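You operate a simulated robot arm through the tools that you are given. There is no shell and no other tool.

You are at the controls of a simulated robot arm. One attempt, no reset.

JOB
Crank the carriage with the red strip to the SERVICE mark and lock the ring.
Fine: red knob to OFF first, then pull the plunger out; turn the crank knob; push the plunger back in at the mark. Where these are worked on the way, their far stop is far enough and under half their travel is too little: plunger.

Only the result counts: the job must be done as asked and must still hold three seconds after the hand-in. Knocking over, shifting, dropping, spilling or breaking anything else fails it.

ROBOT AND FRAMES
A 6-joint arm with a two-finger parallel gripper, fixed in place. Base frame: the origin is on the floor under the middle of its stand, x ahead of it, y to its left, z up. Units: mm, degrees, N and s.
With the tool pointing down near the work surface it reaches from about 100 to 700 mm from the base axis. Its first joint turns from -66.0 to 66.0 degrees. Payload 2.45 kg.
Tool frame: the origin (TCP) lies between the finger pads and is the grasp point; the fingertips stand 24 mm ahead of it; z points along the fingers, y is the line along which they close. Largest opening 68 mm; finger width 17, thickness 10; the body of the gripper, 40 by 70 mm, starts 41 mm behind the TCP.
Orientation is that of the tool frame in the base frame, as a unit quaternion [w, x, y, z]. With the fingers straight down and closing along the base's y, the tool's x points along the base's -x, its y along +y and its z along -z.

CONTROLS
- The arm moves only by the tool nudge_tool. Its argument "steps" is a list of rows, each an object of numbers (a shift or turn left out is 0, a gripper value left out holds the last): "dx", "dy", "dz": the shift along the base's x, y, z in mm; "rx", "ry", "rz": the turn, a rotation vector about the base's x, y, z in degrees; "fingers": the finger opening in mm, from 0 to 68. In form: [{"dx": .., "dy": .., "dz": .., "rx": .., "ry": .., "rz": .., "fingers": ..}, ...]. A call has 1 to 20 rows; each row shifts and turns the commanded pose from where the row before left it. A row lasts 0.2 s, in which the tool goes at most 50 mm and 8.6 degrees; a call with a longer step from one row to the next is refused whole, and so is a gripper value outside its range. Where a pose cannot be reached the arm comes as near as it can. A force on the tool above 70 N (or 10 N above the force at the start of the call, whichever is more), or a blocked arm, ends the call early, and 0.2 s more pass. Each finger travels about 108 mm/s and halts on what it meets, pressing with about 34 N; the grip force reading is that of the motor and also rises with nothing between the fingers. The clock runs only during rows and for 0.2 s after the last one: add rows that do not move to give the fingers time. The reply holds the time, the measured pose of the TCP, the force on the tool along the base axes, the opening and the grip force, in the units named above and with some noise, with the torque about the TCP (base axes, N m) and any sound that the robot's microphone picked up.
- Cameras (640 x 400 px; columns grow to the right, rows downward): "scene" is fixed at [149.6, 400.7, 1448.3]; the picture's right is [-0.87, -0.50, 0.00], its down [-0.35, 0.61, -0.71] and it looks along [0.36, -0.62, -0.70] (base axes); focal length 314 px, centre (320, 200). "wrist" rides on the gripper at [84, 11, -75] in the tool frame; the picture's right is [-0.13, 0.99, 0.00], its down [-0.60, -0.08, -0.79] and it looks along [-0.79, -0.10, 0.61] (tool axes); focal length 251 px, centre (320, 200).
- get_image(camera): a new picture of that camera. No time passes.
- point_at(camera, pixels): for up to 12 pixels [column, row] of the newest picture of that camera ("zoom" is the newest enlarged one), the place [x, y, z] in the base frame of the surface seen there, good to about 3 mm, but the place of the scene camera against the robot may be out by one fixed shift of up to 12 mm in any direction. No time passes.
- zoom(camera, box): a new picture of the part [left, top, right, bottom] of that camera's present view, enlarged. No time passes.
- close_job(): hands the job in; it is judged then, once.

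Open the gripper and draw the arm clear of the work before you hand the job in, unless the task says otherwise.

The tools are called after "Call:" as a command line: name --argument value ..., lists and objects as JSON in quotes. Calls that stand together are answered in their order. nudge_tool: Moves the arm, as the interface text tells. Its arguments: {"type":"object","properties":{"steps":{"type":"array"}},"required":["steps"]} The other tools are called the same way: get_image (camera) takes a picture; point_at (camera, pixels) gives the place of the surface under pixels of a picture; zoom (camera, box) takes an enlarged picture of a part of a camera's view; close_job () hands the job in.

At the start:

```text
t: 0.0
ee_pos: [431.1, -95.2, 903.8]
ee_rot: [0.0, 0.0, 1.0, -0.001]
force: [0.2, -0.3, 1.1]
wrist_torque: [0.02, 0.02, 0.01]
opening: 68.2
finger_force: 0.0
```

scene: 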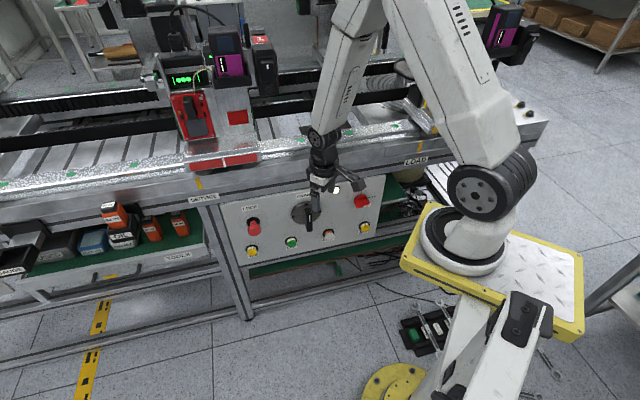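
wrist: 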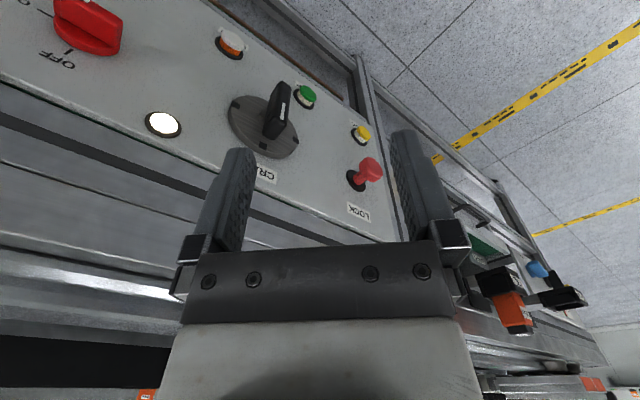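

I start by looking closely at the panel in both views: the red knob near scene (361,201), the crank near (303,212), the plunger near (253,227), and the carriage around (215,150).

Call:
zoom --camera "scene" --box '[210, 170, 410, 295]'

Call:
zoom --camera "wrist" --box '[0, 0, 420, 262]'

Call:
zoom --camera "scene" --box '[130, 60, 330, 210]'

```text
3.20 times, centred on (310, 232) of scene
```

zoom: 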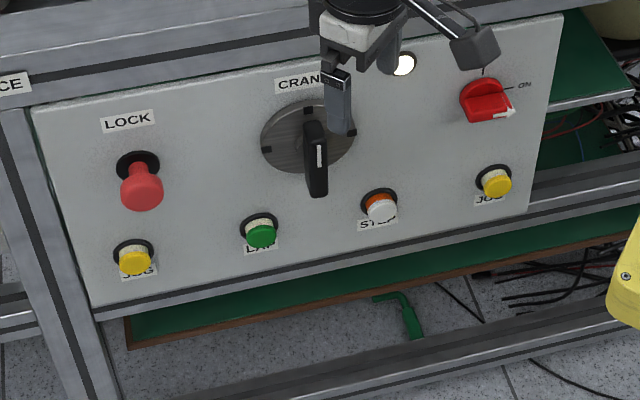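

```text
1.52 times, centred on (210, 131) of wrist
```

zoom: 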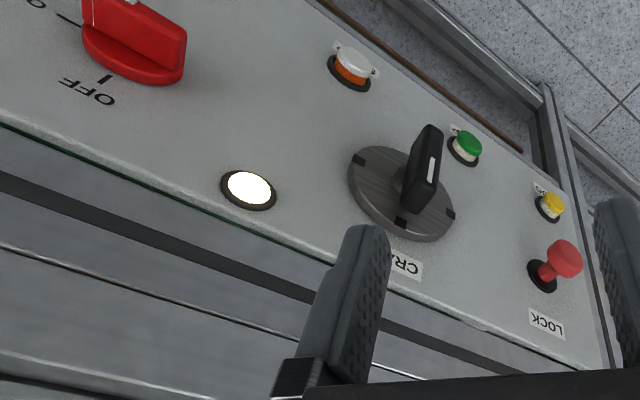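

```text
2.67 times, centred on (230, 135) of scene
```

zoom: 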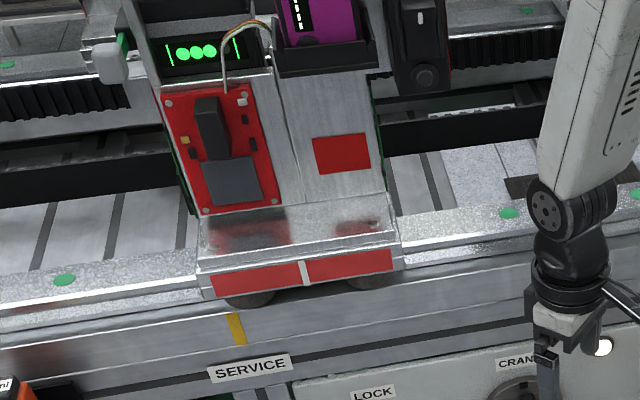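

I query the 3D positions of the panel surface, controls and marks in the scene view (knob about (362,201), crank (300,210), plunger (254,229), mark (203,184)).

Call:
point_at --camera "scene" --pixels '[[228, 208], [380, 180], [241, 258], [370, 232], [280, 240], [340, 235], [254, 230], [362, 201], [309, 225], [298, 215], [205, 188], [230, 165]]'

Call:
point_at --camera "wrist" --pixels '[[371, 170], [356, 180], [240, 125], [278, 110], [88, 35], [95, 20], [180, 80], [30, 65], [130, 60], [330, 205], [359, 212], [265, 174]]'

```text
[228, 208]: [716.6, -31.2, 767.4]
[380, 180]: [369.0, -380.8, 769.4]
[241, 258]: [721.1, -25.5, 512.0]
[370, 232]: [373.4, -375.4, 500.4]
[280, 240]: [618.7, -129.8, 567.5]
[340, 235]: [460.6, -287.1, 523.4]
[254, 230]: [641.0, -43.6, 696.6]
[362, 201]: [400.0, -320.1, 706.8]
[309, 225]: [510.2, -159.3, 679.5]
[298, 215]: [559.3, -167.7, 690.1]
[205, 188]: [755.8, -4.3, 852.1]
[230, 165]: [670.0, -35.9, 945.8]
```

```text
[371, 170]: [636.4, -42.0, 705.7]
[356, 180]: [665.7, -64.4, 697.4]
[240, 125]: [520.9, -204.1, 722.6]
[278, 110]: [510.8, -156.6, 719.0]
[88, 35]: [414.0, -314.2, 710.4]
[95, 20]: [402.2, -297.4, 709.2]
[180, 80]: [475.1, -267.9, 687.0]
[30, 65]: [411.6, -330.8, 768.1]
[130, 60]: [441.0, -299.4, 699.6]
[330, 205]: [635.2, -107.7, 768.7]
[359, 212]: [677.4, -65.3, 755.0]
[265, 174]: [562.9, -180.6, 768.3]
```

The panel is a vertical plane about 525 mm from the base axis with normal (-0.71, 0.71, 0); the red knob sits near (400,-315,708). I first yaw the tool by -45° to face the panel while moving sideways, well clear of the bench.

Call:
nudge_tool --steps '[{"dx": -13, "dy": -22, "dz": -5, "rz": -7.5}, {"dx": -13, "dy": -22, "dz": -5, "rz": -7.5}, {"dx": -13, "dy": -22, "dz": -5, "rz": -7.5}, {"dx": -13, "dy": -22, "dz": -5, "rz": -7.5}, {"dx": -13, "dy": -22, "dz": -5, "rz": -7.5}, {"dx": -13, "dy": -22, "dz": -5, "rz": -7.5}]'

```text
t: 1.4
ee_pos: [352.9, -228.3, 872.8]
ee_rot: [0.0, 0.385, 0.923, 0.0]
force: [-0.4, 0.0, -0.3]
wrist_torque: [-0.01, 0.01, -0.01]
opening: 67.9
finger_force: 0.0
```

The yaw was reached and forces are nil. Now I pitch the tool up to horizontal, facing the panel, while descending to about z=730.

Call:
nudge_tool --steps '[{"dx": -2.2, "dy": -0.8, "dz": -13, "rx": -5.786, "ry": -5.786}, {"dx": -2.2, "dy": -0.8, "dz": -13, "rx": -5.786, "ry": -5.786}, {"dx": -2.2, "dy": -0.8, "dz": -13, "rx": -5.786, "ry": -5.786}, {"dx": -2.2, "dy": -0.8, "dz": -13, "rx": -5.786, "ry": -5.786}, {"dx": -2.2, "dy": -0.8, "dz": -13, "rx": -5.786, "ry": -5.786}, {"dx": -2.2, "dy": -0.8, "dz": -13, "rx": -5.786, "ry": -5.786}, {"dx": -2.2, "dy": -0.8, "dz": -13, "rx": -5.786, "ry": -5.786}, {"dx": -2.2, "dy": -0.8, "dz": -13, "rx": -5.786, "ry": -5.786}, {"dx": -2.2, "dy": -0.8, "dz": -13, "rx": -5.786, "ry": -5.786}, {"dx": -2.2, "dy": -0.8, "dz": -13, "rx": -5.786, "ry": -5.786}, {"dx": -2.2, "dy": -0.8, "dz": -13, "rx": -5.786, "ry": -5.786}]'

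```text
t: 3.8
ee_pos: [342.8, -262.1, 719.4]
ee_rot: [0.654, 0.27, 0.653, -0.27]
force: [0.1, -1.1, 0.8]
wrist_torque: [-0.02, 0.01, -0.02]
opening: 68.3
finger_force: 0.0
out of reach, approached as far as the arm can: row 11
```

Orientation is right; the position stopped at the reach limit (n≈428 mm from base). I look at the wrist and scene views to locate the red knob relative to the gripper.

Call:
get_image --camera "wrist"

Call:
get_image --camera "scene"

```text
taken
```

wrist: 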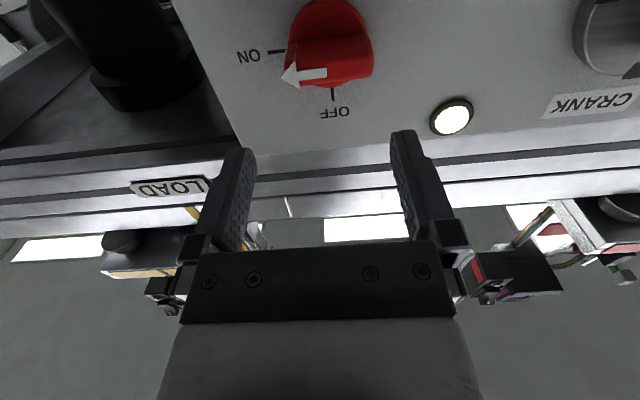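

```text
taken
```

scene: 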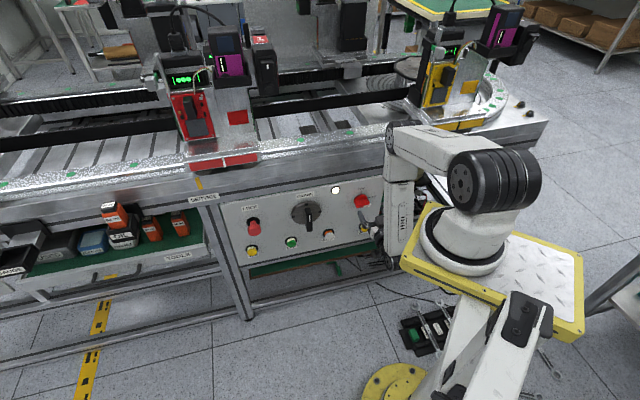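

The gripper is now below and to the side in the scene, leaving the panel unobstructed; I zoom in on the panel, red knob and carriage.

Call:
zoom --camera "scene" --box '[210, 165, 410, 290]'

Call:
zoom --camera "wrist" --box '[220, 0, 460, 150]'

Call:
point_at --camera "wrist" --pixels '[[318, 73], [290, 75], [300, 60], [345, 55], [365, 70], [330, 20], [335, 95], [275, 50], [250, 58], [335, 115], [420, 80], [590, 102]]'

Call:
point_at --camera "scene" --pixels '[[362, 201], [359, 205], [366, 200], [303, 212], [309, 222], [254, 229], [253, 220], [307, 205], [298, 215], [372, 195], [380, 180], [228, 208]]'

```text
3.20 times, centred on (310, 228) of scene
```

zoom: 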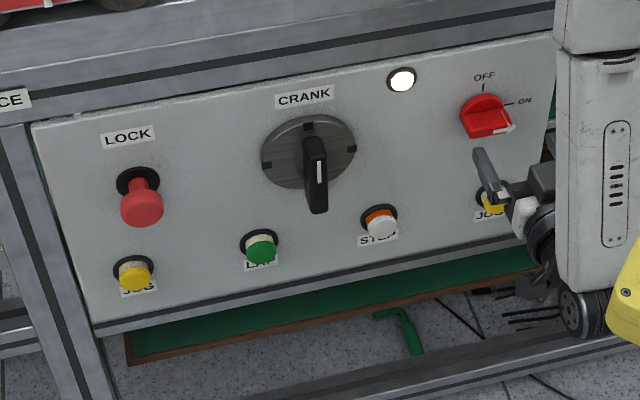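

```text
2.67 times, centred on (340, 75) of wrist
```

zoom: 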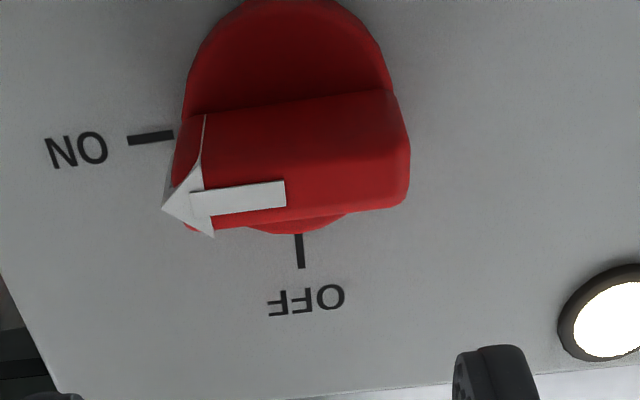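

```text
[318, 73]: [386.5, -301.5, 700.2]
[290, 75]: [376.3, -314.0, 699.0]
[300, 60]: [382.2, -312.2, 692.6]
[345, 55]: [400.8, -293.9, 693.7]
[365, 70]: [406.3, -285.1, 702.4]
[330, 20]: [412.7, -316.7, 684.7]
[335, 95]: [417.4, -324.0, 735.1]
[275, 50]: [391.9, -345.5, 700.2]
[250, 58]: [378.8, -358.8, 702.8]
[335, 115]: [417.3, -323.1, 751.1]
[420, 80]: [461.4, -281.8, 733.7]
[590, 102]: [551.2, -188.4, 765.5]
```

```text
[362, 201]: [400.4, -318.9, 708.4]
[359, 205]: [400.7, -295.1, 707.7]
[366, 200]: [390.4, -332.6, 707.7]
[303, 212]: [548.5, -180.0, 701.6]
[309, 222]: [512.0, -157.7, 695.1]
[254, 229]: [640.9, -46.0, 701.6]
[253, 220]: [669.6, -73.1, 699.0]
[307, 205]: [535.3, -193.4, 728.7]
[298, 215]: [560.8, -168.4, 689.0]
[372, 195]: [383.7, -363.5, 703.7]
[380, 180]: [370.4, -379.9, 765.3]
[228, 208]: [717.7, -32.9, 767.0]
```

The red knob's pointer is at ON (to the right); OFF is up, so it needs a 90° counter-clockwise turn. I probe the bar's cross-section (wrist column ~335, rows 30–92) to find its height limits.

Call:
point_at --camera "wrist" --pixels '[[330, 36], [330, 40], [330, 44], [330, 50], [330, 56], [330, 62], [330, 68], [330, 74], [330, 79], [330, 83], [330, 86], [330, 90]]'

Call:
point_at --camera "zoom" --pixels '[[185, 180], [195, 160], [205, 150], [400, 150], [407, 165], [390, 200], [300, 150], [300, 205], [165, 208], [300, 240], [150, 138], [135, 139]]'

```text
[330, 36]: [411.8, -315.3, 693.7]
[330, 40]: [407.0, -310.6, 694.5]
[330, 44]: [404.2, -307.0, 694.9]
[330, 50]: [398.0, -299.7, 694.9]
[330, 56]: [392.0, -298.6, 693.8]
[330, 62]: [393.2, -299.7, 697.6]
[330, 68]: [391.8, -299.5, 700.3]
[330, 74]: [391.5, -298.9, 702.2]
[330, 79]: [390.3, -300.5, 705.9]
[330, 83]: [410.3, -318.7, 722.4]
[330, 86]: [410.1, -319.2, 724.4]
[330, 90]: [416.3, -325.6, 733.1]
```

```text
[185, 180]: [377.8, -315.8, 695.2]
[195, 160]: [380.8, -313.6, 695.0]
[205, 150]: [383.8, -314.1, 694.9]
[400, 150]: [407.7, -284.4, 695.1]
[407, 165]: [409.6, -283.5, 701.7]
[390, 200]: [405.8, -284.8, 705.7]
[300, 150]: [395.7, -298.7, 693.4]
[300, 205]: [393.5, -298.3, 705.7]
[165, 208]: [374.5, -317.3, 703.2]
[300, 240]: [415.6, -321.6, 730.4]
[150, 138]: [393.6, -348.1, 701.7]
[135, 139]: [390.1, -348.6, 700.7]
```

The bar is 12 mm thick, centred at z≈700, u≈66, front face n≈489, so I need a 90° roll to grip it flat. First a small test step toward the panel shows where the commanded pose is after the reach limit.

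Call:
nudge_tool --steps '[{"dx": 5, "dy": -5, "rx": 5.786, "ry": -5.786}, {"dx": 0}]'

```text
t: 4.4
ee_pos: [347.8, -266.7, 717.7]
ee_rot: [0.672, 0.317, 0.632, -0.223]
force: [0.1, -0.1, 0.6]
wrist_torque: [0.04, 0.0, -0.01]
opening: 67.8
finger_force: 0.1
```

The commanded pose follows the measured one. I complete the remaining 82° of roll while centring at u=66, z=700, n≈440.

Call:
nudge_tool --steps '[{"dx": 1, "dy": 0.2, "dz": -1.8, "rx": 5.786, "ry": -5.786}, {"dx": 1, "dy": 0.2, "dz": -1.8, "rx": 5.786, "ry": -5.786}, {"dx": 1, "dy": 0.2, "dz": -1.8, "rx": 5.786, "ry": -5.786}, {"dx": 1, "dy": 0.2, "dz": -1.8, "rx": 5.786, "ry": -5.786}, {"dx": 1, "dy": 0.2, "dz": -1.8, "rx": 5.786, "ry": -5.786}, {"dx": 1, "dy": 0.2, "dz": -1.8, "rx": 5.786, "ry": -5.786}, {"dx": 1, "dy": 0.2, "dz": -1.8, "rx": 5.786, "ry": -5.786}, {"dx": 1, "dy": 0.2, "dz": -1.8, "rx": 5.786, "ry": -5.786}, {"dx": 1, "dy": 0.2, "dz": -1.8, "rx": 5.786, "ry": -5.786}, {"dx": 1, "dy": 0.2, "dz": -1.8, "rx": 5.786, "ry": -5.786}, {"dx": 0}]'

```text
t: 6.8
ee_pos: [358.1, -263.9, 701.3]
ee_rot: [0.653, 0.654, 0.27, 0.272]
force: [0.3, 0.4, 0.1]
wrist_torque: [0.02, -0.01, -0.01]
opening: 67.9
finger_force: 0.1
```

The roll is done at (358.1,-263.9,701.3). I check the wrist view to confirm the bar lies between the fingers before advancing.

Call:
get_image --camera "wrist"

Call:
get_image --camera "scene"

```text
taken
```

wrist: 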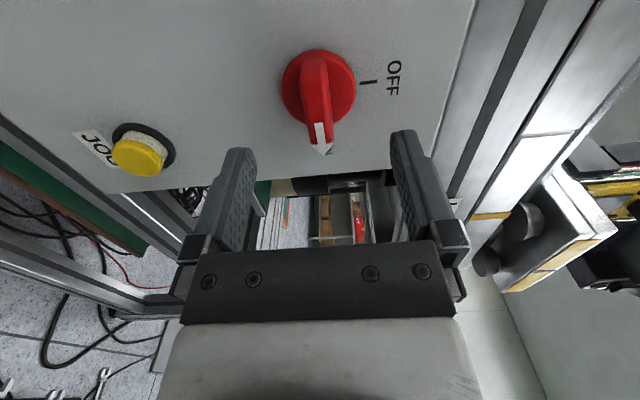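

```text
taken
```

scene: 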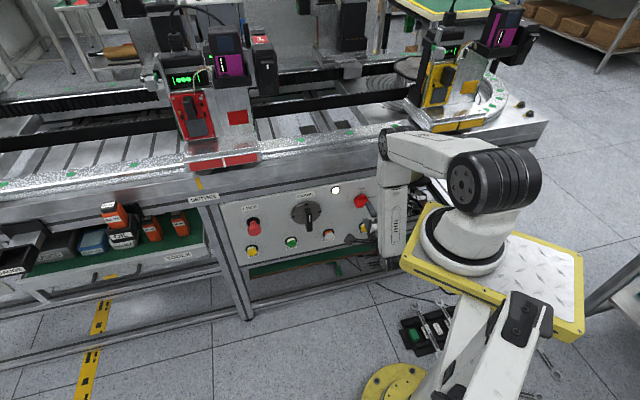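

The bar at (318,130) lies midway between the fingertips (240,150) and (400,135). I check how close the JOG button (138,155) comes to the lower finger before advancing.

Call:
point_at --camera "wrist" --pixels '[[138, 155], [150, 165], [160, 150], [318, 125], [315, 100], [312, 65], [305, 110], [328, 110], [340, 85], [368, 83], [295, 85], [322, 150]]'

```text
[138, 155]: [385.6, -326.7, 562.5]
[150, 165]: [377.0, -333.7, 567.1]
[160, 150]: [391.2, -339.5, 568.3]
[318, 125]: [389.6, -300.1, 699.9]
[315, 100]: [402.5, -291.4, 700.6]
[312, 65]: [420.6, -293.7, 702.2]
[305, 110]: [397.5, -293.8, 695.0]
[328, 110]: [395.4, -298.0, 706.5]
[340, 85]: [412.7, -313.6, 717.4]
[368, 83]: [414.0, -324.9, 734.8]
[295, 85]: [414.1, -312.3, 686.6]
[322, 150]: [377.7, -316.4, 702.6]
```

JOG is far below (z≈565) and the bar is at z≈700.5. I advance 46 mm along the panel normal and close on the bar.

Call:
nudge_tool --steps '[{"dx": 8.2, "dy": -8.2, "dz": -0.3}, {"dx": 8.2, "dy": -8.2, "dz": -0.3}, {"dx": 8.1, "dy": -8.2}, {"dx": 8.0, "dy": -8.2}, {"dx": 0}]'

```text
t: 8.0
ee_pos: [391.7, -297.2, 700.2]
ee_rot: [0.653, 0.654, 0.269, 0.27]
force: [0.1, 0.7, 0.3]
wrist_torque: [0.03, 0.0, 0.02]
opening: 68.1
finger_force: 0.1
```

In position with no contact force. Now I close the fingers on the 12 mm bar and wait for them to settle.

Call:
nudge_tool --steps '[{"fingers": 30}, {"fingers": 8}, {"dx": 0}, {"dx": 0}]'

```text
t: 9.0
ee_pos: [391.9, -297.3, 700.3]
ee_rot: [0.652, 0.655, 0.27, 0.27]
force: [5.1, -5.7, -13.5]
wrist_torque: [-0.17, -0.1, -0.04]
opening: 15.0
finger_force: 35.0
```

The fingers grip the bar (opening 15). I start the counter-clockwise turn about the knob axis with a couple of small rows to watch the torque.

Call:
nudge_tool --steps '[{"dz": -0.7}, {"rx": -4, "ry": 4}, {"rx": -5, "ry": 5}, {"dx": 0}]'

```text
t: 10.0
ee_pos: [390.2, -296.5, 699.0]
ee_rot: [0.679, 0.62, 0.341, 0.195]
force: [7.6, -4.6, -15.4]
wrist_torque: [-0.21, -0.23, -0.3]
opening: 14.9
finger_force: 34.4
```

The knob turns freely (tiny torque about the axis). I continue the remaining ~77° toward OFF.

Call:
nudge_tool --steps '[{"rx": -5.8, "ry": 5.8}, {"rx": -5.8, "ry": 5.8}, {"rx": -5.8, "ry": 5.8}, {"rx": -5.8, "ry": 5.8}, {"rx": -5.8, "ry": 5.8}, {"dx": 0}]'

```text
t: 11.4
ee_pos: [390.5, -298.0, 698.2]
ee_rot: [0.703, 0.463, 0.536, -0.056]
force: [4.7, -15.1, -27.5]
wrist_torque: [-0.45, -0.51, 0.03]
opening: 15.0
finger_force: 34.3
```

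About 54° turned; a sideways load of 27 N downward has built up, so I shift 1.5 mm with it and carry on turning.

Call:
nudge_tool --steps '[{"dz": -1.5, "dx": -0.3, "dy": -0.4}, {"rx": -5.6, "ry": 5.6}, {"rx": -5.6, "ry": 5.6}, {"dx": 0}]'

```text
t: 12.4
ee_pos: [390.8, -297.8, 700.4]
ee_rot: [0.691, 0.383, 0.594, -0.152]
force: [-7.2, -7.1, 3.4]
wrist_torque: [0.62, 0.6, 0.31]
opening: 14.8
finger_force: 34.2
```

Now at 69° of 90°, side loads small. I complete the last 21°.

Call:
nudge_tool --steps '[{"rx": -5, "ry": 5}, {"rx": -5, "ry": 5}, {"rx": -5, "ry": 5}, {"dx": 0}]'

Call:
get_image --camera "wrist"

Call:
zoom --camera "scene" --box '[300, 150, 420, 225]'

```text
t: 13.4
ee_pos: [389.5, -298.6, 697.9]
ee_rot: [0.652, 0.266, 0.654, -0.276]
force: [-11.8, -11.6, -1.7]
wrist_torque: [-0.17, -1.03, 0.03]
opening: 14.8
finger_force: 34.0
```

```text
taken
```

wrist: 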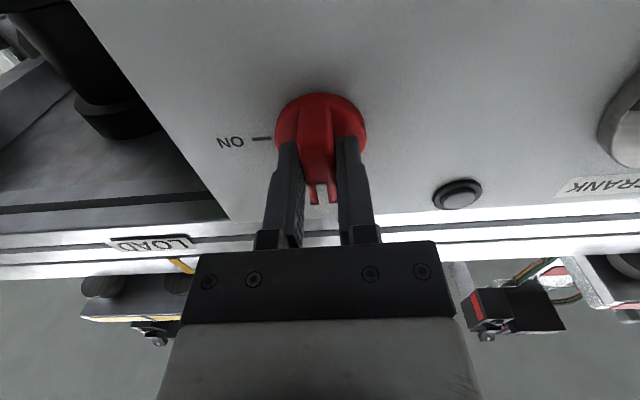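

```text
5.33 times, centred on (360, 188) of scene
```

zoom: 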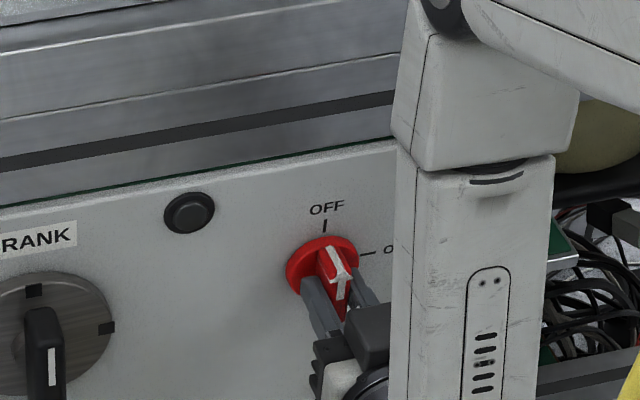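

The white lamp at scene (190,212 in zoom) has gone dark and the pointer is at OFF. I release the knob and back off along the panel normal.

Call:
nudge_tool --steps '[{"fingers": 40}, {"fingers": 40}, {"dx": -8, "dy": 8}, {"dx": -8, "dy": 8}, {"dx": -8, "dy": 8}, {"dx": -6, "dy": 6}, {"dx": 0}]'

Call:
get_image --camera "wrist"

Call:
zoom --camera "scene" --box '[210, 165, 410, 290]'

```text
t: 15.0
ee_pos: [361.4, -266.1, 699.0]
ee_rot: [0.652, 0.267, 0.654, -0.276]
force: [-0.4, 0.2, -0.1]
wrist_torque: [-0.03, -0.03, 0.0]
opening: 40.2
finger_force: 0.1
```

```text
taken
```

wrist: 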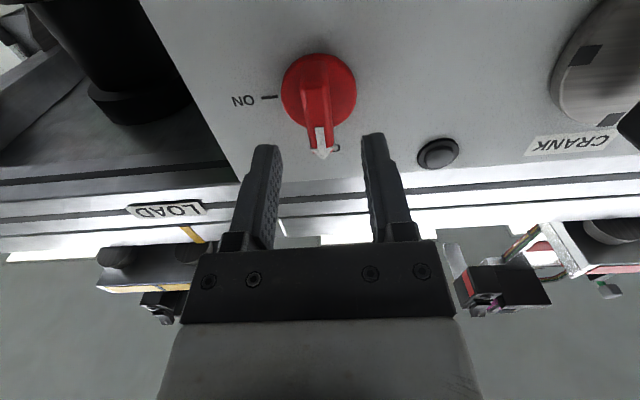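

```text
3.20 times, centred on (310, 228) of scene
```

zoom: 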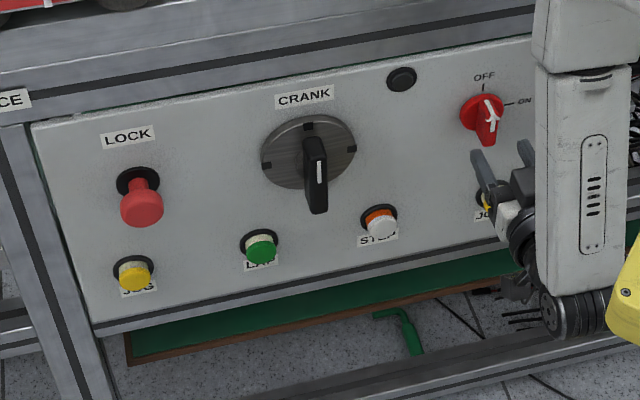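

The knob stays at OFF. I now arc back from the panel to clear the crank handle and move left toward the LOCK plunger (u≈421, z≈700).

Call:
nudge_tool --steps '[{"dx": 13.1, "dy": 23.2}, {"dx": 13.1, "dy": 23.2}, {"dx": 13.1, "dy": 23.2}, {"dx": 13.1, "dy": 23.2, "fingers": 68}, {"dx": 15.3, "dy": 22.4}, {"dx": 15.3, "dy": 22.4}, {"dx": 15.3, "dy": 22.4}, {"dx": 21.2, "dy": 21.2}, {"dx": 21.2, "dy": 21.2}, {"dx": 21.2, "dy": 21.2}, {"dx": 25, "dy": 13.2}, {"dx": 25, "dy": 13.2}, {"dx": 15, "dy": 15}, {"dx": 0}]'

Call:
get_image --camera "wrist"

Call:
get_image --camera "scene"

```text
t: 18.0
ee_pos: [588.1, -1.8, 697.3]
ee_rot: [0.651, 0.267, 0.655, -0.276]
force: [0.8, 0.6, 0.4]
wrist_torque: [0.01, 0.02, -0.01]
opening: 68.2
finger_force: 0.0
```

```text
taken
```

wrist: 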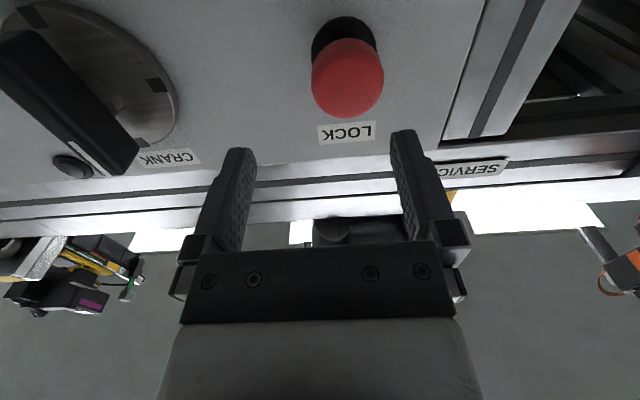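

```text
taken
```

scene: 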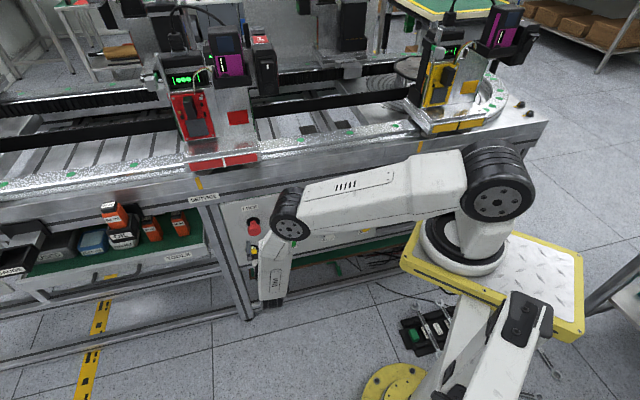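

The plunger head is in view at wrist (345,78), between the finger tips. I measure its position, width and the crank's handle from here.

Call:
point_at --camera "wrist" --pixels '[[345, 75], [316, 75], [381, 78], [348, 45], [348, 112], [345, 95], [345, 30], [325, 35], [335, 140], [300, 90], [380, 60], [347, 60]]'

Call:
zoom --camera "wrist" --box '[270, 0, 430, 100]'

```text
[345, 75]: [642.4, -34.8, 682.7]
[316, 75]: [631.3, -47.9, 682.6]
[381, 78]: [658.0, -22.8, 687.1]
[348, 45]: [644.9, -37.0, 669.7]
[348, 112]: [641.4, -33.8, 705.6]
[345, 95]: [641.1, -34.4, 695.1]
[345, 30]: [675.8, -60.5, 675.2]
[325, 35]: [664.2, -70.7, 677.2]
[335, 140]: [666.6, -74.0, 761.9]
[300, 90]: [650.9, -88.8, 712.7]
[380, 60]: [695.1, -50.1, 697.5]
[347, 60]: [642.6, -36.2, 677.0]
```

```text
4.00 times, centred on (350, 50) of wrist
```

zoom: 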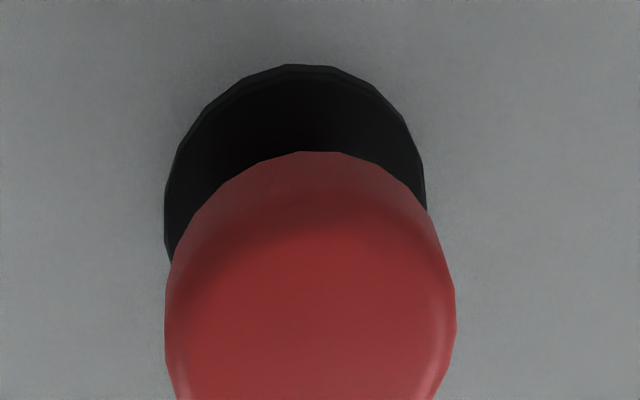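

The head is about 37 mm across, centred near u≈431, z≈688, front at n≈478. I align to that and advance to n≈440 before checking again.

Call:
nudge_tool --steps '[{"dx": 5.7, "dy": 5.7, "dz": -4.7}, {"dx": 5.7, "dy": 5.7, "dz": -4.6}, {"dx": 8, "dy": -8}, {"dx": 8, "dy": -8}, {"dx": 0}]'

Call:
get_image --camera "wrist"

Call:
zoom --camera "scene" --box '[210, 180, 310, 243]'

```text
t: 19.2
ee_pos: [613.8, -7.7, 689.1]
ee_rot: [0.652, 0.266, 0.655, -0.274]
force: [0.2, -0.3, 0.0]
wrist_torque: [-0.05, 0.02, 0.03]
opening: 68.1
finger_force: 0.1
```

```text
taken
```

wrist: 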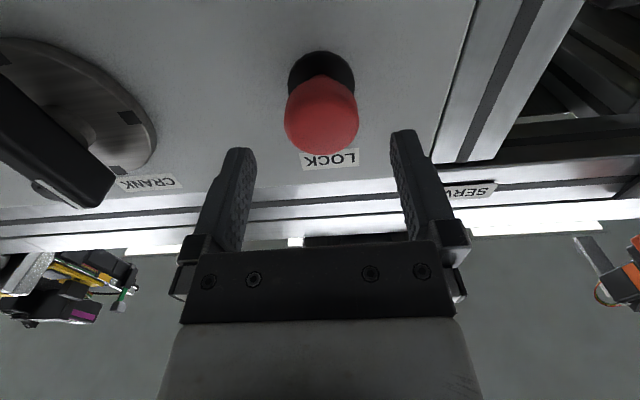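

```text
6.35 times, centred on (260, 212) of scene
```

zoom: 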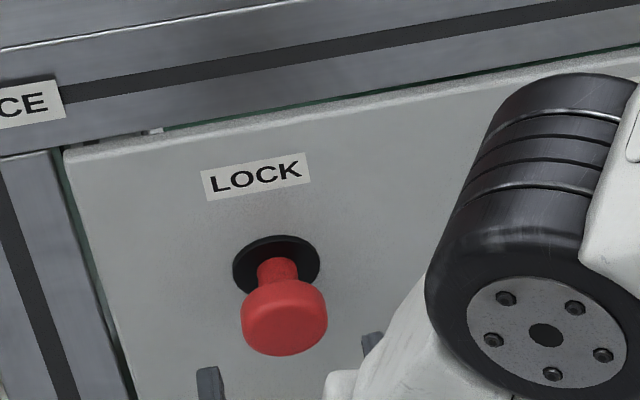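

Call:
point_at --camera "wrist" --pixels '[[322, 115], [290, 115], [354, 118], [322, 80], [322, 90], [322, 140], [322, 150], [330, 160], [300, 65], [345, 65], [322, 56], [310, 130]]'

Call:
point_at --camera "zoom" --pixels '[[285, 325], [250, 325], [320, 320], [285, 290], [285, 350], [280, 270], [245, 262], [310, 262], [255, 240], [300, 242], [285, 310], [265, 340]]'

```text
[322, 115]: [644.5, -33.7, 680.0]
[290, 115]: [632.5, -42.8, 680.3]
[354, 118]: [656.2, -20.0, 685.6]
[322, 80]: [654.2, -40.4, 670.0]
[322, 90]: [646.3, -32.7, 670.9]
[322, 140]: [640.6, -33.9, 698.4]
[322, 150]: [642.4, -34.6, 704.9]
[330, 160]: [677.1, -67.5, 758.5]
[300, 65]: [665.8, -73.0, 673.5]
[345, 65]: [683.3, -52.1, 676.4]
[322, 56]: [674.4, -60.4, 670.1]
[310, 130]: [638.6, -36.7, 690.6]
```

```text
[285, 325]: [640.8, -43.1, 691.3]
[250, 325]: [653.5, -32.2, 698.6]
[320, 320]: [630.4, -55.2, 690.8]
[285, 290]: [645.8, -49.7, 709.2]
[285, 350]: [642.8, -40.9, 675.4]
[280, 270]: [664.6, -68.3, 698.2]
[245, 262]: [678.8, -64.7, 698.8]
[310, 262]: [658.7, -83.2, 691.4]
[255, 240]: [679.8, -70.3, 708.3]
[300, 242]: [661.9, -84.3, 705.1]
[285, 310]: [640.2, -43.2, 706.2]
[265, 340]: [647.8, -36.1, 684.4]
```

The head centre is at u≈431, z≈688, front n≈479 and about 36 mm wide. I nudge 2 mm left, advance 41 mm and close on the head.

Call:
nudge_tool --steps '[{"dx": 1.6, "dy": 1.6, "dz": -1}, {"dx": 8, "dy": -8}, {"dx": 8, "dy": -8}, {"dx": 8, "dy": -8}, {"dx": 5.5, "dy": -5.5}, {"dx": 0}]'

Call:
get_image --camera "wrist"

```text
t: 20.6
ee_pos: [646.3, -35.5, 689.0]
ee_rot: [0.652, 0.268, 0.654, -0.275]
force: [-0.9, 0.8, 0.4]
wrist_torque: [-0.03, 0.02, 0.0]
opening: 67.8
finger_force: 0.0
```

```text
taken
```

wrist: 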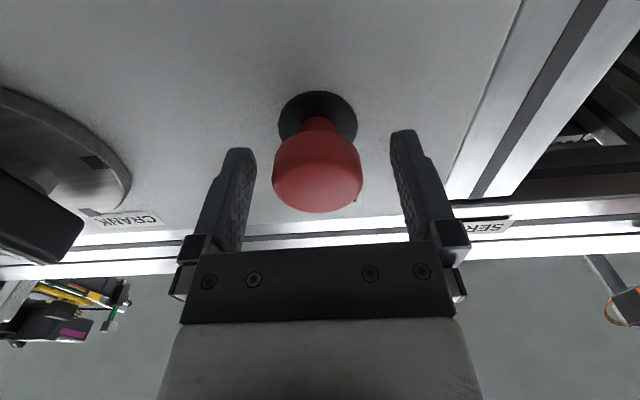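

The head at (318,172) is centred between the fingers. I close on it.

Call:
nudge_tool --steps '[{"fingers": 45}, {"fingers": 28}, {"dx": 0}, {"dx": 0}]'

```text
t: 21.6
ee_pos: [645.1, -35.6, 687.8]
ee_rot: [0.652, 0.267, 0.654, -0.276]
force: [-13.0, -12.1, 5.6]
wrist_torque: [-0.68, -0.54, 0.05]
opening: 41.8
finger_force: 44.7
```

Gripped at 41.8 mm opening. I relieve the sideways load by 1 mm and begin pulling straight outward in small steps.

Call:
nudge_tool --steps '[{"dx": -0.8, "dy": -0.8, "fingers": 20}, {"dx": -2.1, "dy": 2.1}, {"dx": -2.1, "dy": 2.1}, {"dx": -2.1, "dy": 2.1}, {"dx": 0}]'

Call:
get_image --camera "wrist"

```text
t: 22.8
ee_pos: [637.3, -29.0, 688.3]
ee_rot: [0.651, 0.268, 0.654, -0.276]
force: [-13.5, -13.5, 6.1]
wrist_torque: [0.5, 0.41, 0.16]
opening: 41.7
finger_force: 45.0
```

```text
taken
```

wrist: 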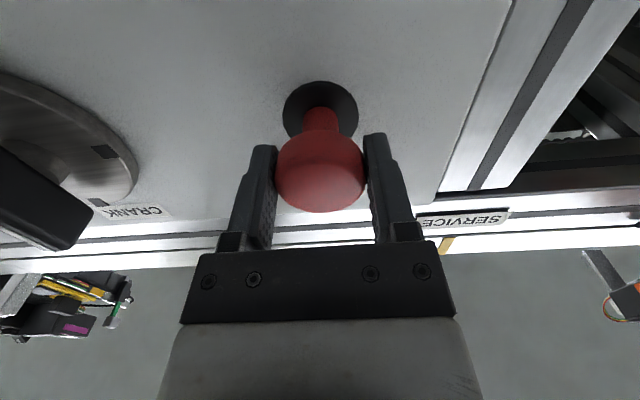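

The stem is visibly longer (head still in the grip at (320,170)); it has come out ~9 mm with almost no resistance. I keep pulling until the far stop.

Call:
nudge_tool --steps '[{"dx": -2.1, "dy": 2.1}, {"dx": -2.1, "dy": 2.1}, {"dx": -2.1, "dy": 2.1}, {"dx": 0}]'

```text
t: 23.8
ee_pos: [632.6, -23.8, 688.1]
ee_rot: [0.652, 0.267, 0.654, -0.275]
force: [-11.5, -13.1, 2.8]
wrist_torque: [0.28, 0.28, 0.12]
opening: 41.7
finger_force: 45.1
```

17 mm out with still no resistance along the pull; continuing in small steps.

Call:
nudge_tool --steps '[{"dx": -2.1, "dy": 2.1}, {"dx": -2.1, "dy": 2.1}, {"dx": -2.1, "dy": 2.1}, {"dx": 0}]'

Call:
get_image --camera "wrist"

```text
t: 24.8
ee_pos: [624.8, -16.4, 688.1]
ee_rot: [0.652, 0.266, 0.655, -0.274]
force: [-14.8, -12.1, 3.8]
wrist_torque: [-0.15, -0.48, 0.11]
opening: 41.4
finger_force: 45.2
```

```text
taken
```

wrist: 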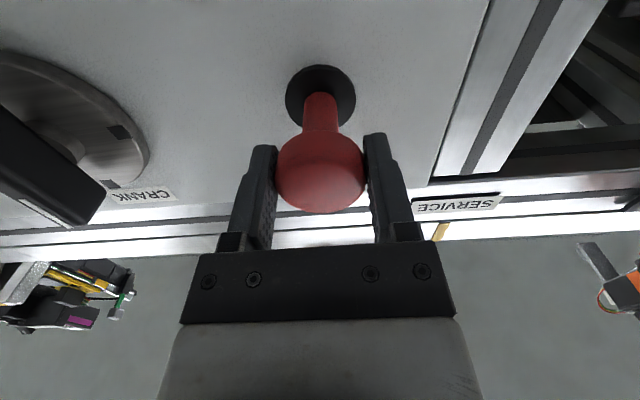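

The head follows the grip (28 mm out), no stop yet. I pull further.

Call:
nudge_tool --steps '[{"dx": -2.1, "dy": 2.1}, {"dx": -2.1, "dy": 2.1}, {"dx": 0}]'

Call:
get_image --camera "wrist"

```text
t: 25.6
ee_pos: [622.8, -14.6, 687.8]
ee_rot: [0.651, 0.268, 0.655, -0.274]
force: [21.8, -32.4, -11.5]
wrist_torque: [0.29, 0.45, 0.38]
opening: 41.5
finger_force: 45.4
```

```text
taken
```

wrist: 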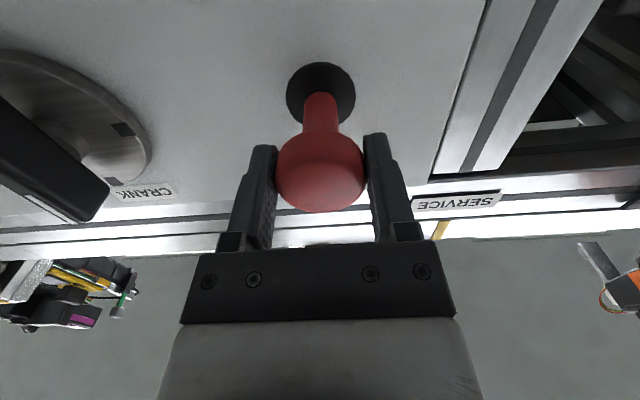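

A 38 N reaction now opposes the pull: the far stop is reached at about 30 mm. I ease off the tension slightly, release, and check that the plunger stays out.

Call:
nudge_tool --steps '[{"dx": 1.2, "dy": -1.2}, {"fingers": 55}, {"fingers": 68}, {"dx": 0}, {"dx": 0}]'

Call:
get_image --camera "wrist"

```text
t: 26.8
ee_pos: [622.8, -14.2, 688.2]
ee_rot: [0.652, 0.266, 0.655, -0.275]
force: [1.2, -0.3, -0.5]
wrist_torque: [0.02, 0.05, -0.01]
opening: 68.2
finger_force: 0.1
```

```text
taken
```

wrist: 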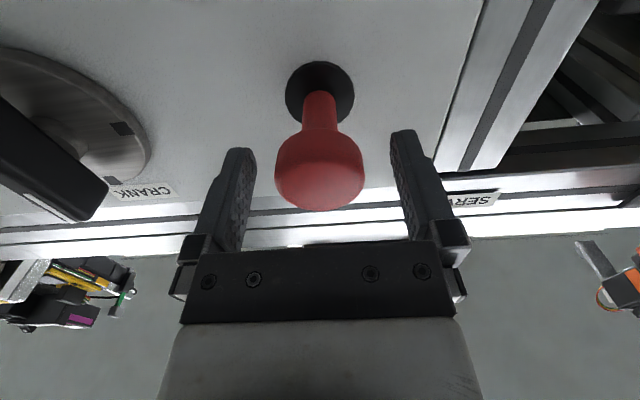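

The plunger stays fully out after release. I back away to n≈400 and move right to in front of the crank (u≈260).

Call:
nudge_tool --steps '[{"dx": -12, "dy": 12}, {"dx": -12, "dy": 12}, {"dx": -12, "dy": 12}, {"dx": -20, "dy": -20, "dz": 2}, {"dx": -20, "dy": -20, "dz": 2}, {"dx": -20, "dy": -20, "dz": 2}, {"dx": -20, "dy": -20, "dz": 2}, {"dx": -20, "dy": -20, "dz": 2}, {"dx": -20, "dy": -20}, {"dx": 0}]'

Call:
get_image --camera "wrist"

Call:
get_image --camera "scene"

```text
t: 29.0
ee_pos: [465.9, -97.8, 697.2]
ee_rot: [0.652, 0.265, 0.655, -0.275]
force: [0.4, -0.1, -0.2]
wrist_torque: [-0.01, -0.03, 0.01]
opening: 68.0
finger_force: 0.1
```

```text
taken
```

wrist: 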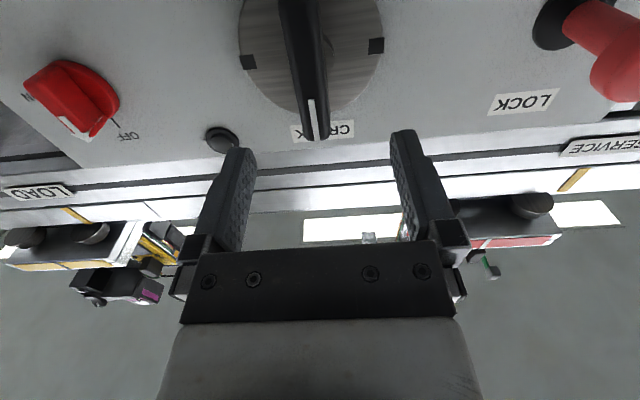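

```text
taken
```

scene: 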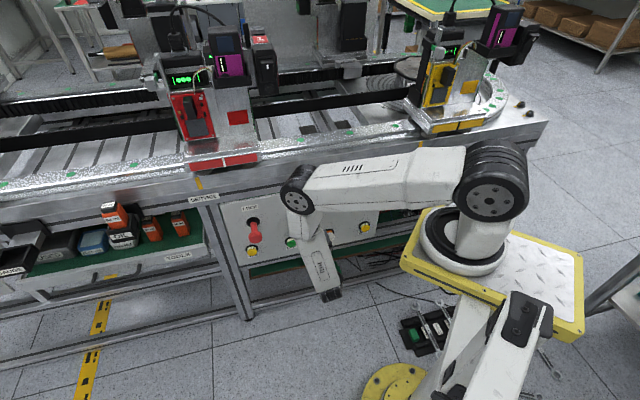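

The crank is a black bar on a disc at wrist (310,70), with its white index end at (315,120). I measure the bar and disc.

Call:
zoom --camera "wrist" --box '[200, 0, 440, 150]'

Call:
point_at --camera "wrist" --pixels '[[316, 120], [322, 135], [306, 135], [310, 90], [300, 50], [293, 10], [320, 60], [327, 45], [248, 62], [376, 46], [345, 100], [270, 90]]'

```text
2.67 times, centred on (320, 75) of wrist
```

zoom: 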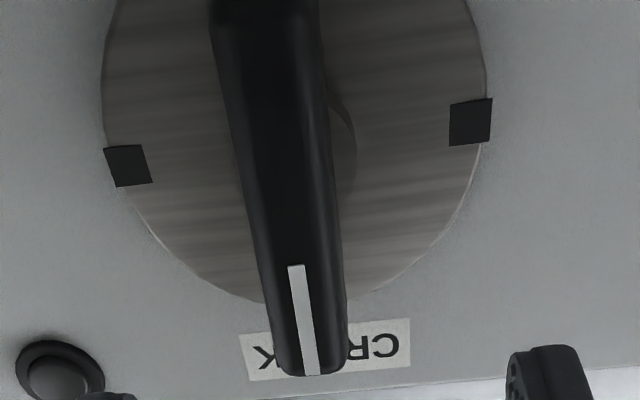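

```text
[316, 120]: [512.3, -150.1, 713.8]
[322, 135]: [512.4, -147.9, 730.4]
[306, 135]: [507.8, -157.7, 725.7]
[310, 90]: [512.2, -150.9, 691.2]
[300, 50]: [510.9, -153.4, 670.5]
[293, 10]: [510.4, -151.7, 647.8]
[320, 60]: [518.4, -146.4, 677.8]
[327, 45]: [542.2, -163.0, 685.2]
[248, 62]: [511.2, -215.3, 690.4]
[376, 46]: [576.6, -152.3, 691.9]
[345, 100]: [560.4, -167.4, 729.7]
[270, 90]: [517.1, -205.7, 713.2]
```

The crank axis is at u≈254.6, z≈691, bar front n≈468, bar vertical. Now I measure the carriage's white index and the yellow SERVICE mark in the scene view.

Call:
zoom --camera "scene" --box '[170, 130, 270, 205]'

Call:
point_at --camera "scene" --pixels '[[224.5, 162], [224, 158], [198.5, 181], [198.5, 186], [210, 165], [240, 158], [203, 172], [191, 166], [257, 157]]'

```text
5.33 times, centred on (220, 168) of scene
```

zoom: 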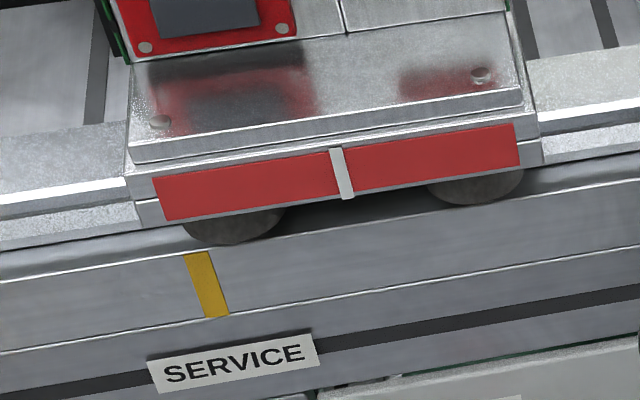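

```text
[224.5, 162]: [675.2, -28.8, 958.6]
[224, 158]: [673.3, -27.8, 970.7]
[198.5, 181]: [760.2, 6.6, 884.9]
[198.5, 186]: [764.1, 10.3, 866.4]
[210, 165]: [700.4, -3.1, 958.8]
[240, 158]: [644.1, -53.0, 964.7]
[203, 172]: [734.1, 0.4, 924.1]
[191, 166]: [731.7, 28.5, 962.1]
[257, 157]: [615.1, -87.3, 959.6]
```

Using the enlarged view I get precise u-positions of the index (342,172) and the mark (207,285).

Call:
point_at --camera "zoom" --pixels '[[342, 160], [342, 172], [344, 185], [201, 265], [207, 285], [213, 305], [158, 195], [519, 145], [158, 210], [519, 155]]'

```text
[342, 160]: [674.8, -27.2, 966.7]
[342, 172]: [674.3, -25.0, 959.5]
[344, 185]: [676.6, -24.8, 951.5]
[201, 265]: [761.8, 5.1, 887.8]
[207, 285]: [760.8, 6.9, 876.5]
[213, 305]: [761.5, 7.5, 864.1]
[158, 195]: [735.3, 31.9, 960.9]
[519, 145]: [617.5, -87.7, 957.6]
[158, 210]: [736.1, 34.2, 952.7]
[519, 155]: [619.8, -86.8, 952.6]
```

The carriage must travel about +84 mm (left, +u) to the mark. I align with the crank axis (u=254.5, z=691) and close in to n≈425 to see the bar and hub depth.

Call:
nudge_tool --steps '[{"dx": -4.1, "dy": -4.1, "dz": -6}, {"dx": 9.2, "dy": -9.2}, {"dx": 9.2, "dy": -9.2}, {"dx": 0}]'

Call:
zoom --camera "wrist" --box '[200, 20, 440, 170]'

```text
t: 30.0
ee_pos: [481.9, -119.9, 692.2]
ee_rot: [0.652, 0.266, 0.655, -0.274]
force: [0.1, -0.9, -0.6]
wrist_torque: [0.02, 0.0, 0.02]
opening: 67.7
finger_force: 0.1
```

```text
2.67 times, centred on (320, 95) of wrist
```

zoom: 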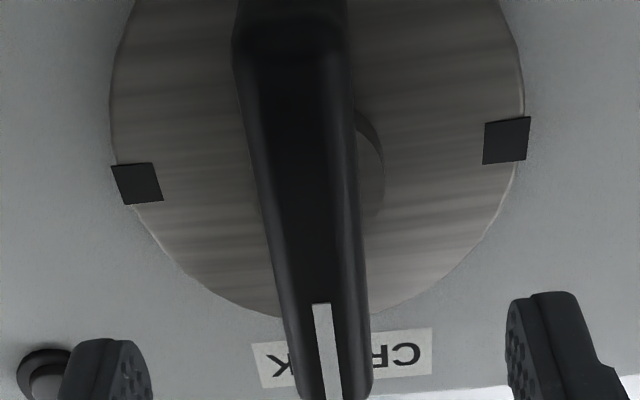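

I probe the bar's sides and the hub to learn how deep the fingers can go.

Call:
point_at --camera "zoom" --pixels '[[300, 150], [320, 260], [255, 150], [345, 150], [355, 200], [360, 260], [362, 125], [370, 150], [378, 170], [384, 150], [376, 200], [300, 60]]'

```text
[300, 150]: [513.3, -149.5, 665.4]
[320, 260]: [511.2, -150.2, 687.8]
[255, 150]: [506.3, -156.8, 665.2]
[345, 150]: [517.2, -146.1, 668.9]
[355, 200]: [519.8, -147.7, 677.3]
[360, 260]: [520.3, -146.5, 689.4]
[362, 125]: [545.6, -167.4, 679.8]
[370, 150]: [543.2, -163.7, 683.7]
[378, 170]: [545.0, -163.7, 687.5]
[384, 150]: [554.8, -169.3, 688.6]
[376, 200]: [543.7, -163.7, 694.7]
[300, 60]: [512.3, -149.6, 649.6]
```

The bar spans u 247–262 and n 468–500, with the hub starting around n≈500. I advance so the fingertips end at n≈493 and close on the bar.

Call:
nudge_tool --steps '[{"dx": -0.8, "dy": -0.8, "dz": -1}, {"dx": 7.7, "dy": -7.7}, {"dx": 7.7, "dy": -7.7}, {"dx": 7.7, "dy": -7.7}, {"dx": 7.4, "dy": -7.4}, {"fingers": 40}, {"fingers": 10}, {"dx": 0}, {"dx": 0}]'

Call:
get_image --camera "wrist"

```text
t: 32.0
ee_pos: [512.6, -151.3, 691.0]
ee_rot: [0.652, 0.266, 0.655, -0.275]
force: [6.8, 2.9, -4.2]
wrist_torque: [0.28, -0.13, 0.13]
opening: 20.0
finger_force: 37.4
```

```text
taken
```

wrist: 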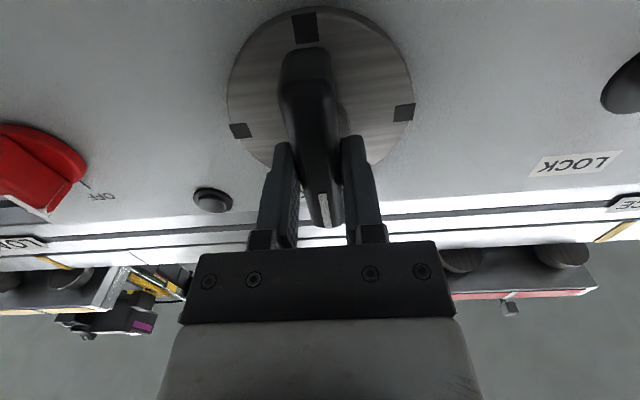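

The crank bar is gripped (opening 20). I try 16° clockwise first and watch which way the carriage goes.

Call:
nudge_tool --steps '[{"rx": 5.6, "ry": -5.6}, {"rx": 5.6, "ry": -5.6}, {"dx": 0}, {"dx": 0}]'

Call:
zoom --camera "scene" --box '[170, 130, 270, 205]'

```text
t: 33.0
ee_pos: [512.2, -152.1, 690.7]
ee_rot: [0.683, 0.355, 0.611, -0.182]
force: [6.3, 8.9, -7.3]
wrist_torque: [-0.48, -0.62, -0.04]
opening: 19.7
finger_force: 37.1
```

```text
5.33 times, centred on (220, 168) of scene
```

zoom: 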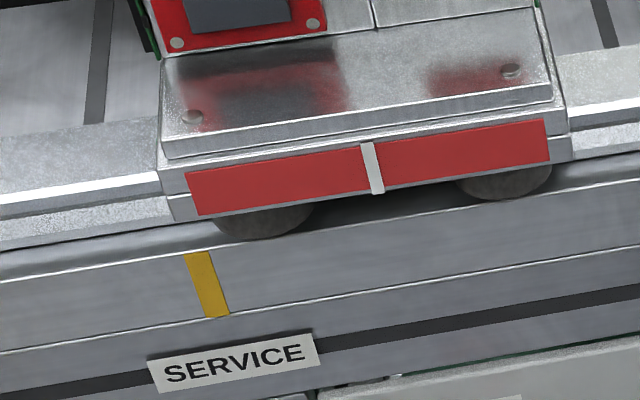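

Clockwise moves the carriage right (index 342→372 px), about 0.86 mm per degree, so I need roughly 114° counter-clockwise from here. I turn CCW in stages.

Call:
nudge_tool --steps '[{"rx": -5.6, "ry": 5.6}, {"rx": -5.6, "ry": 5.6}, {"rx": -5.6, "ry": 5.6}, {"rx": -5.6, "ry": 5.6}, {"rx": -5.6, "ry": 5.6}, {"dx": 0}, {"dx": 0}]'

Call:
zoom --camera "scene" --box '[170, 130, 270, 205]'

```text
t: 34.6
ee_pos: [512.3, -150.5, 690.8]
ee_rot: [0.582, 0.124, 0.696, -0.402]
force: [12.4, 23.6, -6.7]
wrist_torque: [0.26, 0.53, -0.57]
opening: 19.8
finger_force: 37.7
```

```text
5.33 times, centred on (220, 168) of scene
```

zoom: 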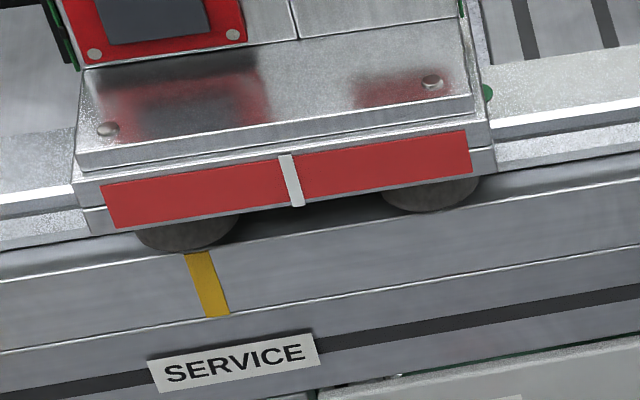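

Index is now at (290,180) px, moving ~2.07 px per degree; the target is around px 162. I shift 1 mm to relieve the side load and turn another ~40°.

Call:
nudge_tool --steps '[{"dx": 0.7, "dy": 0.7}, {"rx": -5.6, "ry": 5.6}, {"rx": -5.6, "ry": 5.6}, {"rx": -5.6, "ry": 5.6}, {"rx": -5.6, "ry": 5.6}, {"dx": 0}, {"dx": 0}]'

Call:
zoom --camera "scene" --box '[150, 130, 250, 205]'

```text
t: 36.2
ee_pos: [512.3, -150.2, 691.3]
ee_rot: [0.45, -0.07, 0.703, -0.546]
force: [13.7, 16.7, -14.7]
wrist_torque: [0.05, 0.38, -0.47]
opening: 19.7
finger_force: 37.5
```

```text
5.33 times, centred on (200, 168) of scene
```

zoom: 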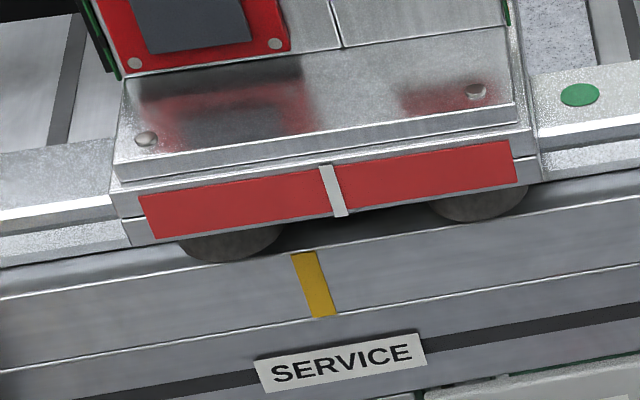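

No joint limit so far; the index (333,190) is approaching the mark (313,285). I measure both along the rail.

Call:
point_at --camera "zoom" --pixels '[[328, 172], [331, 181], [333, 190], [335, 199], [338, 209], [306, 260], [309, 270], [312, 280], [315, 290], [318, 300], [322, 312]]'

```text
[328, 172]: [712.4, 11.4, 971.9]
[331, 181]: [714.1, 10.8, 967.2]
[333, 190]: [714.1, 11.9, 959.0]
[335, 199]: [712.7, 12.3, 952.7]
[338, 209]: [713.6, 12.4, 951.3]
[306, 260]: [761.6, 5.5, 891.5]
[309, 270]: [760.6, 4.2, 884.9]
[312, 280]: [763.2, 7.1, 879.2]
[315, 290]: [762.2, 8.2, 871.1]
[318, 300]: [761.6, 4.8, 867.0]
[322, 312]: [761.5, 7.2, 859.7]
```

The index is 30.3 mm short of the mark (u 512.7 vs 543.0), about 32° more. I turn 26° and re-measure.

Call:
nudge_tool --steps '[{"rx": -4.6, "ry": 4.6, "dx": 0.3, "dy": 0.3}, {"rx": -4.6, "ry": 4.6}, {"rx": -4.6, "ry": 4.6}, {"rx": -4.6, "ry": 4.6}, {"dx": 0}, {"dx": 0}]'

Call:
zoom --camera "scene" --box '[150, 130, 250, 205]'

Call:
get_image --camera "wrist"

```text
t: 37.6
ee_pos: [513.3, -149.9, 690.4]
ee_rot: [0.314, -0.227, 0.671, -0.632]
force: [17.4, 0.5, -28.4]
wrist_torque: [-0.44, -0.08, 0.71]
opening: 19.9
finger_force: 37.0
```

```text
5.33 times, centred on (200, 168) of scene
```

zoom: 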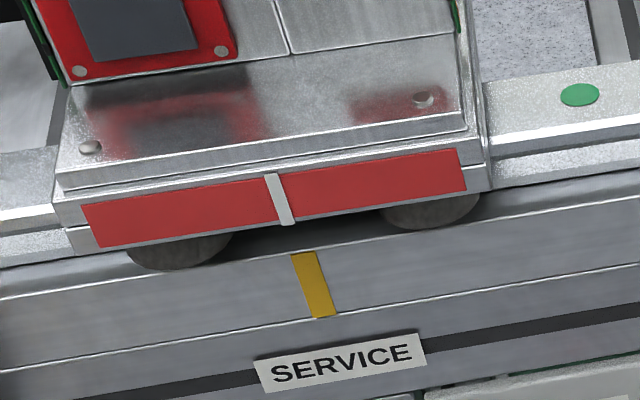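

```text
taken
```

wrist: 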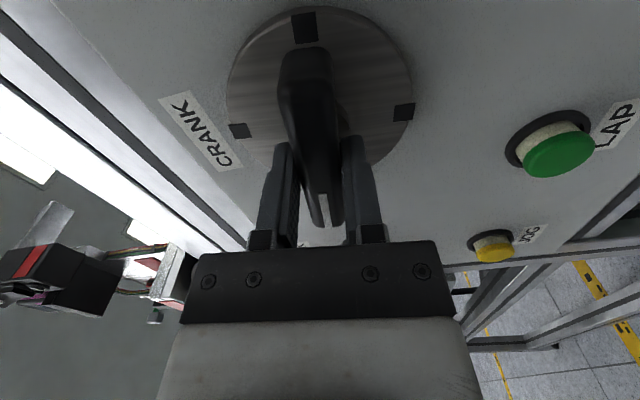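

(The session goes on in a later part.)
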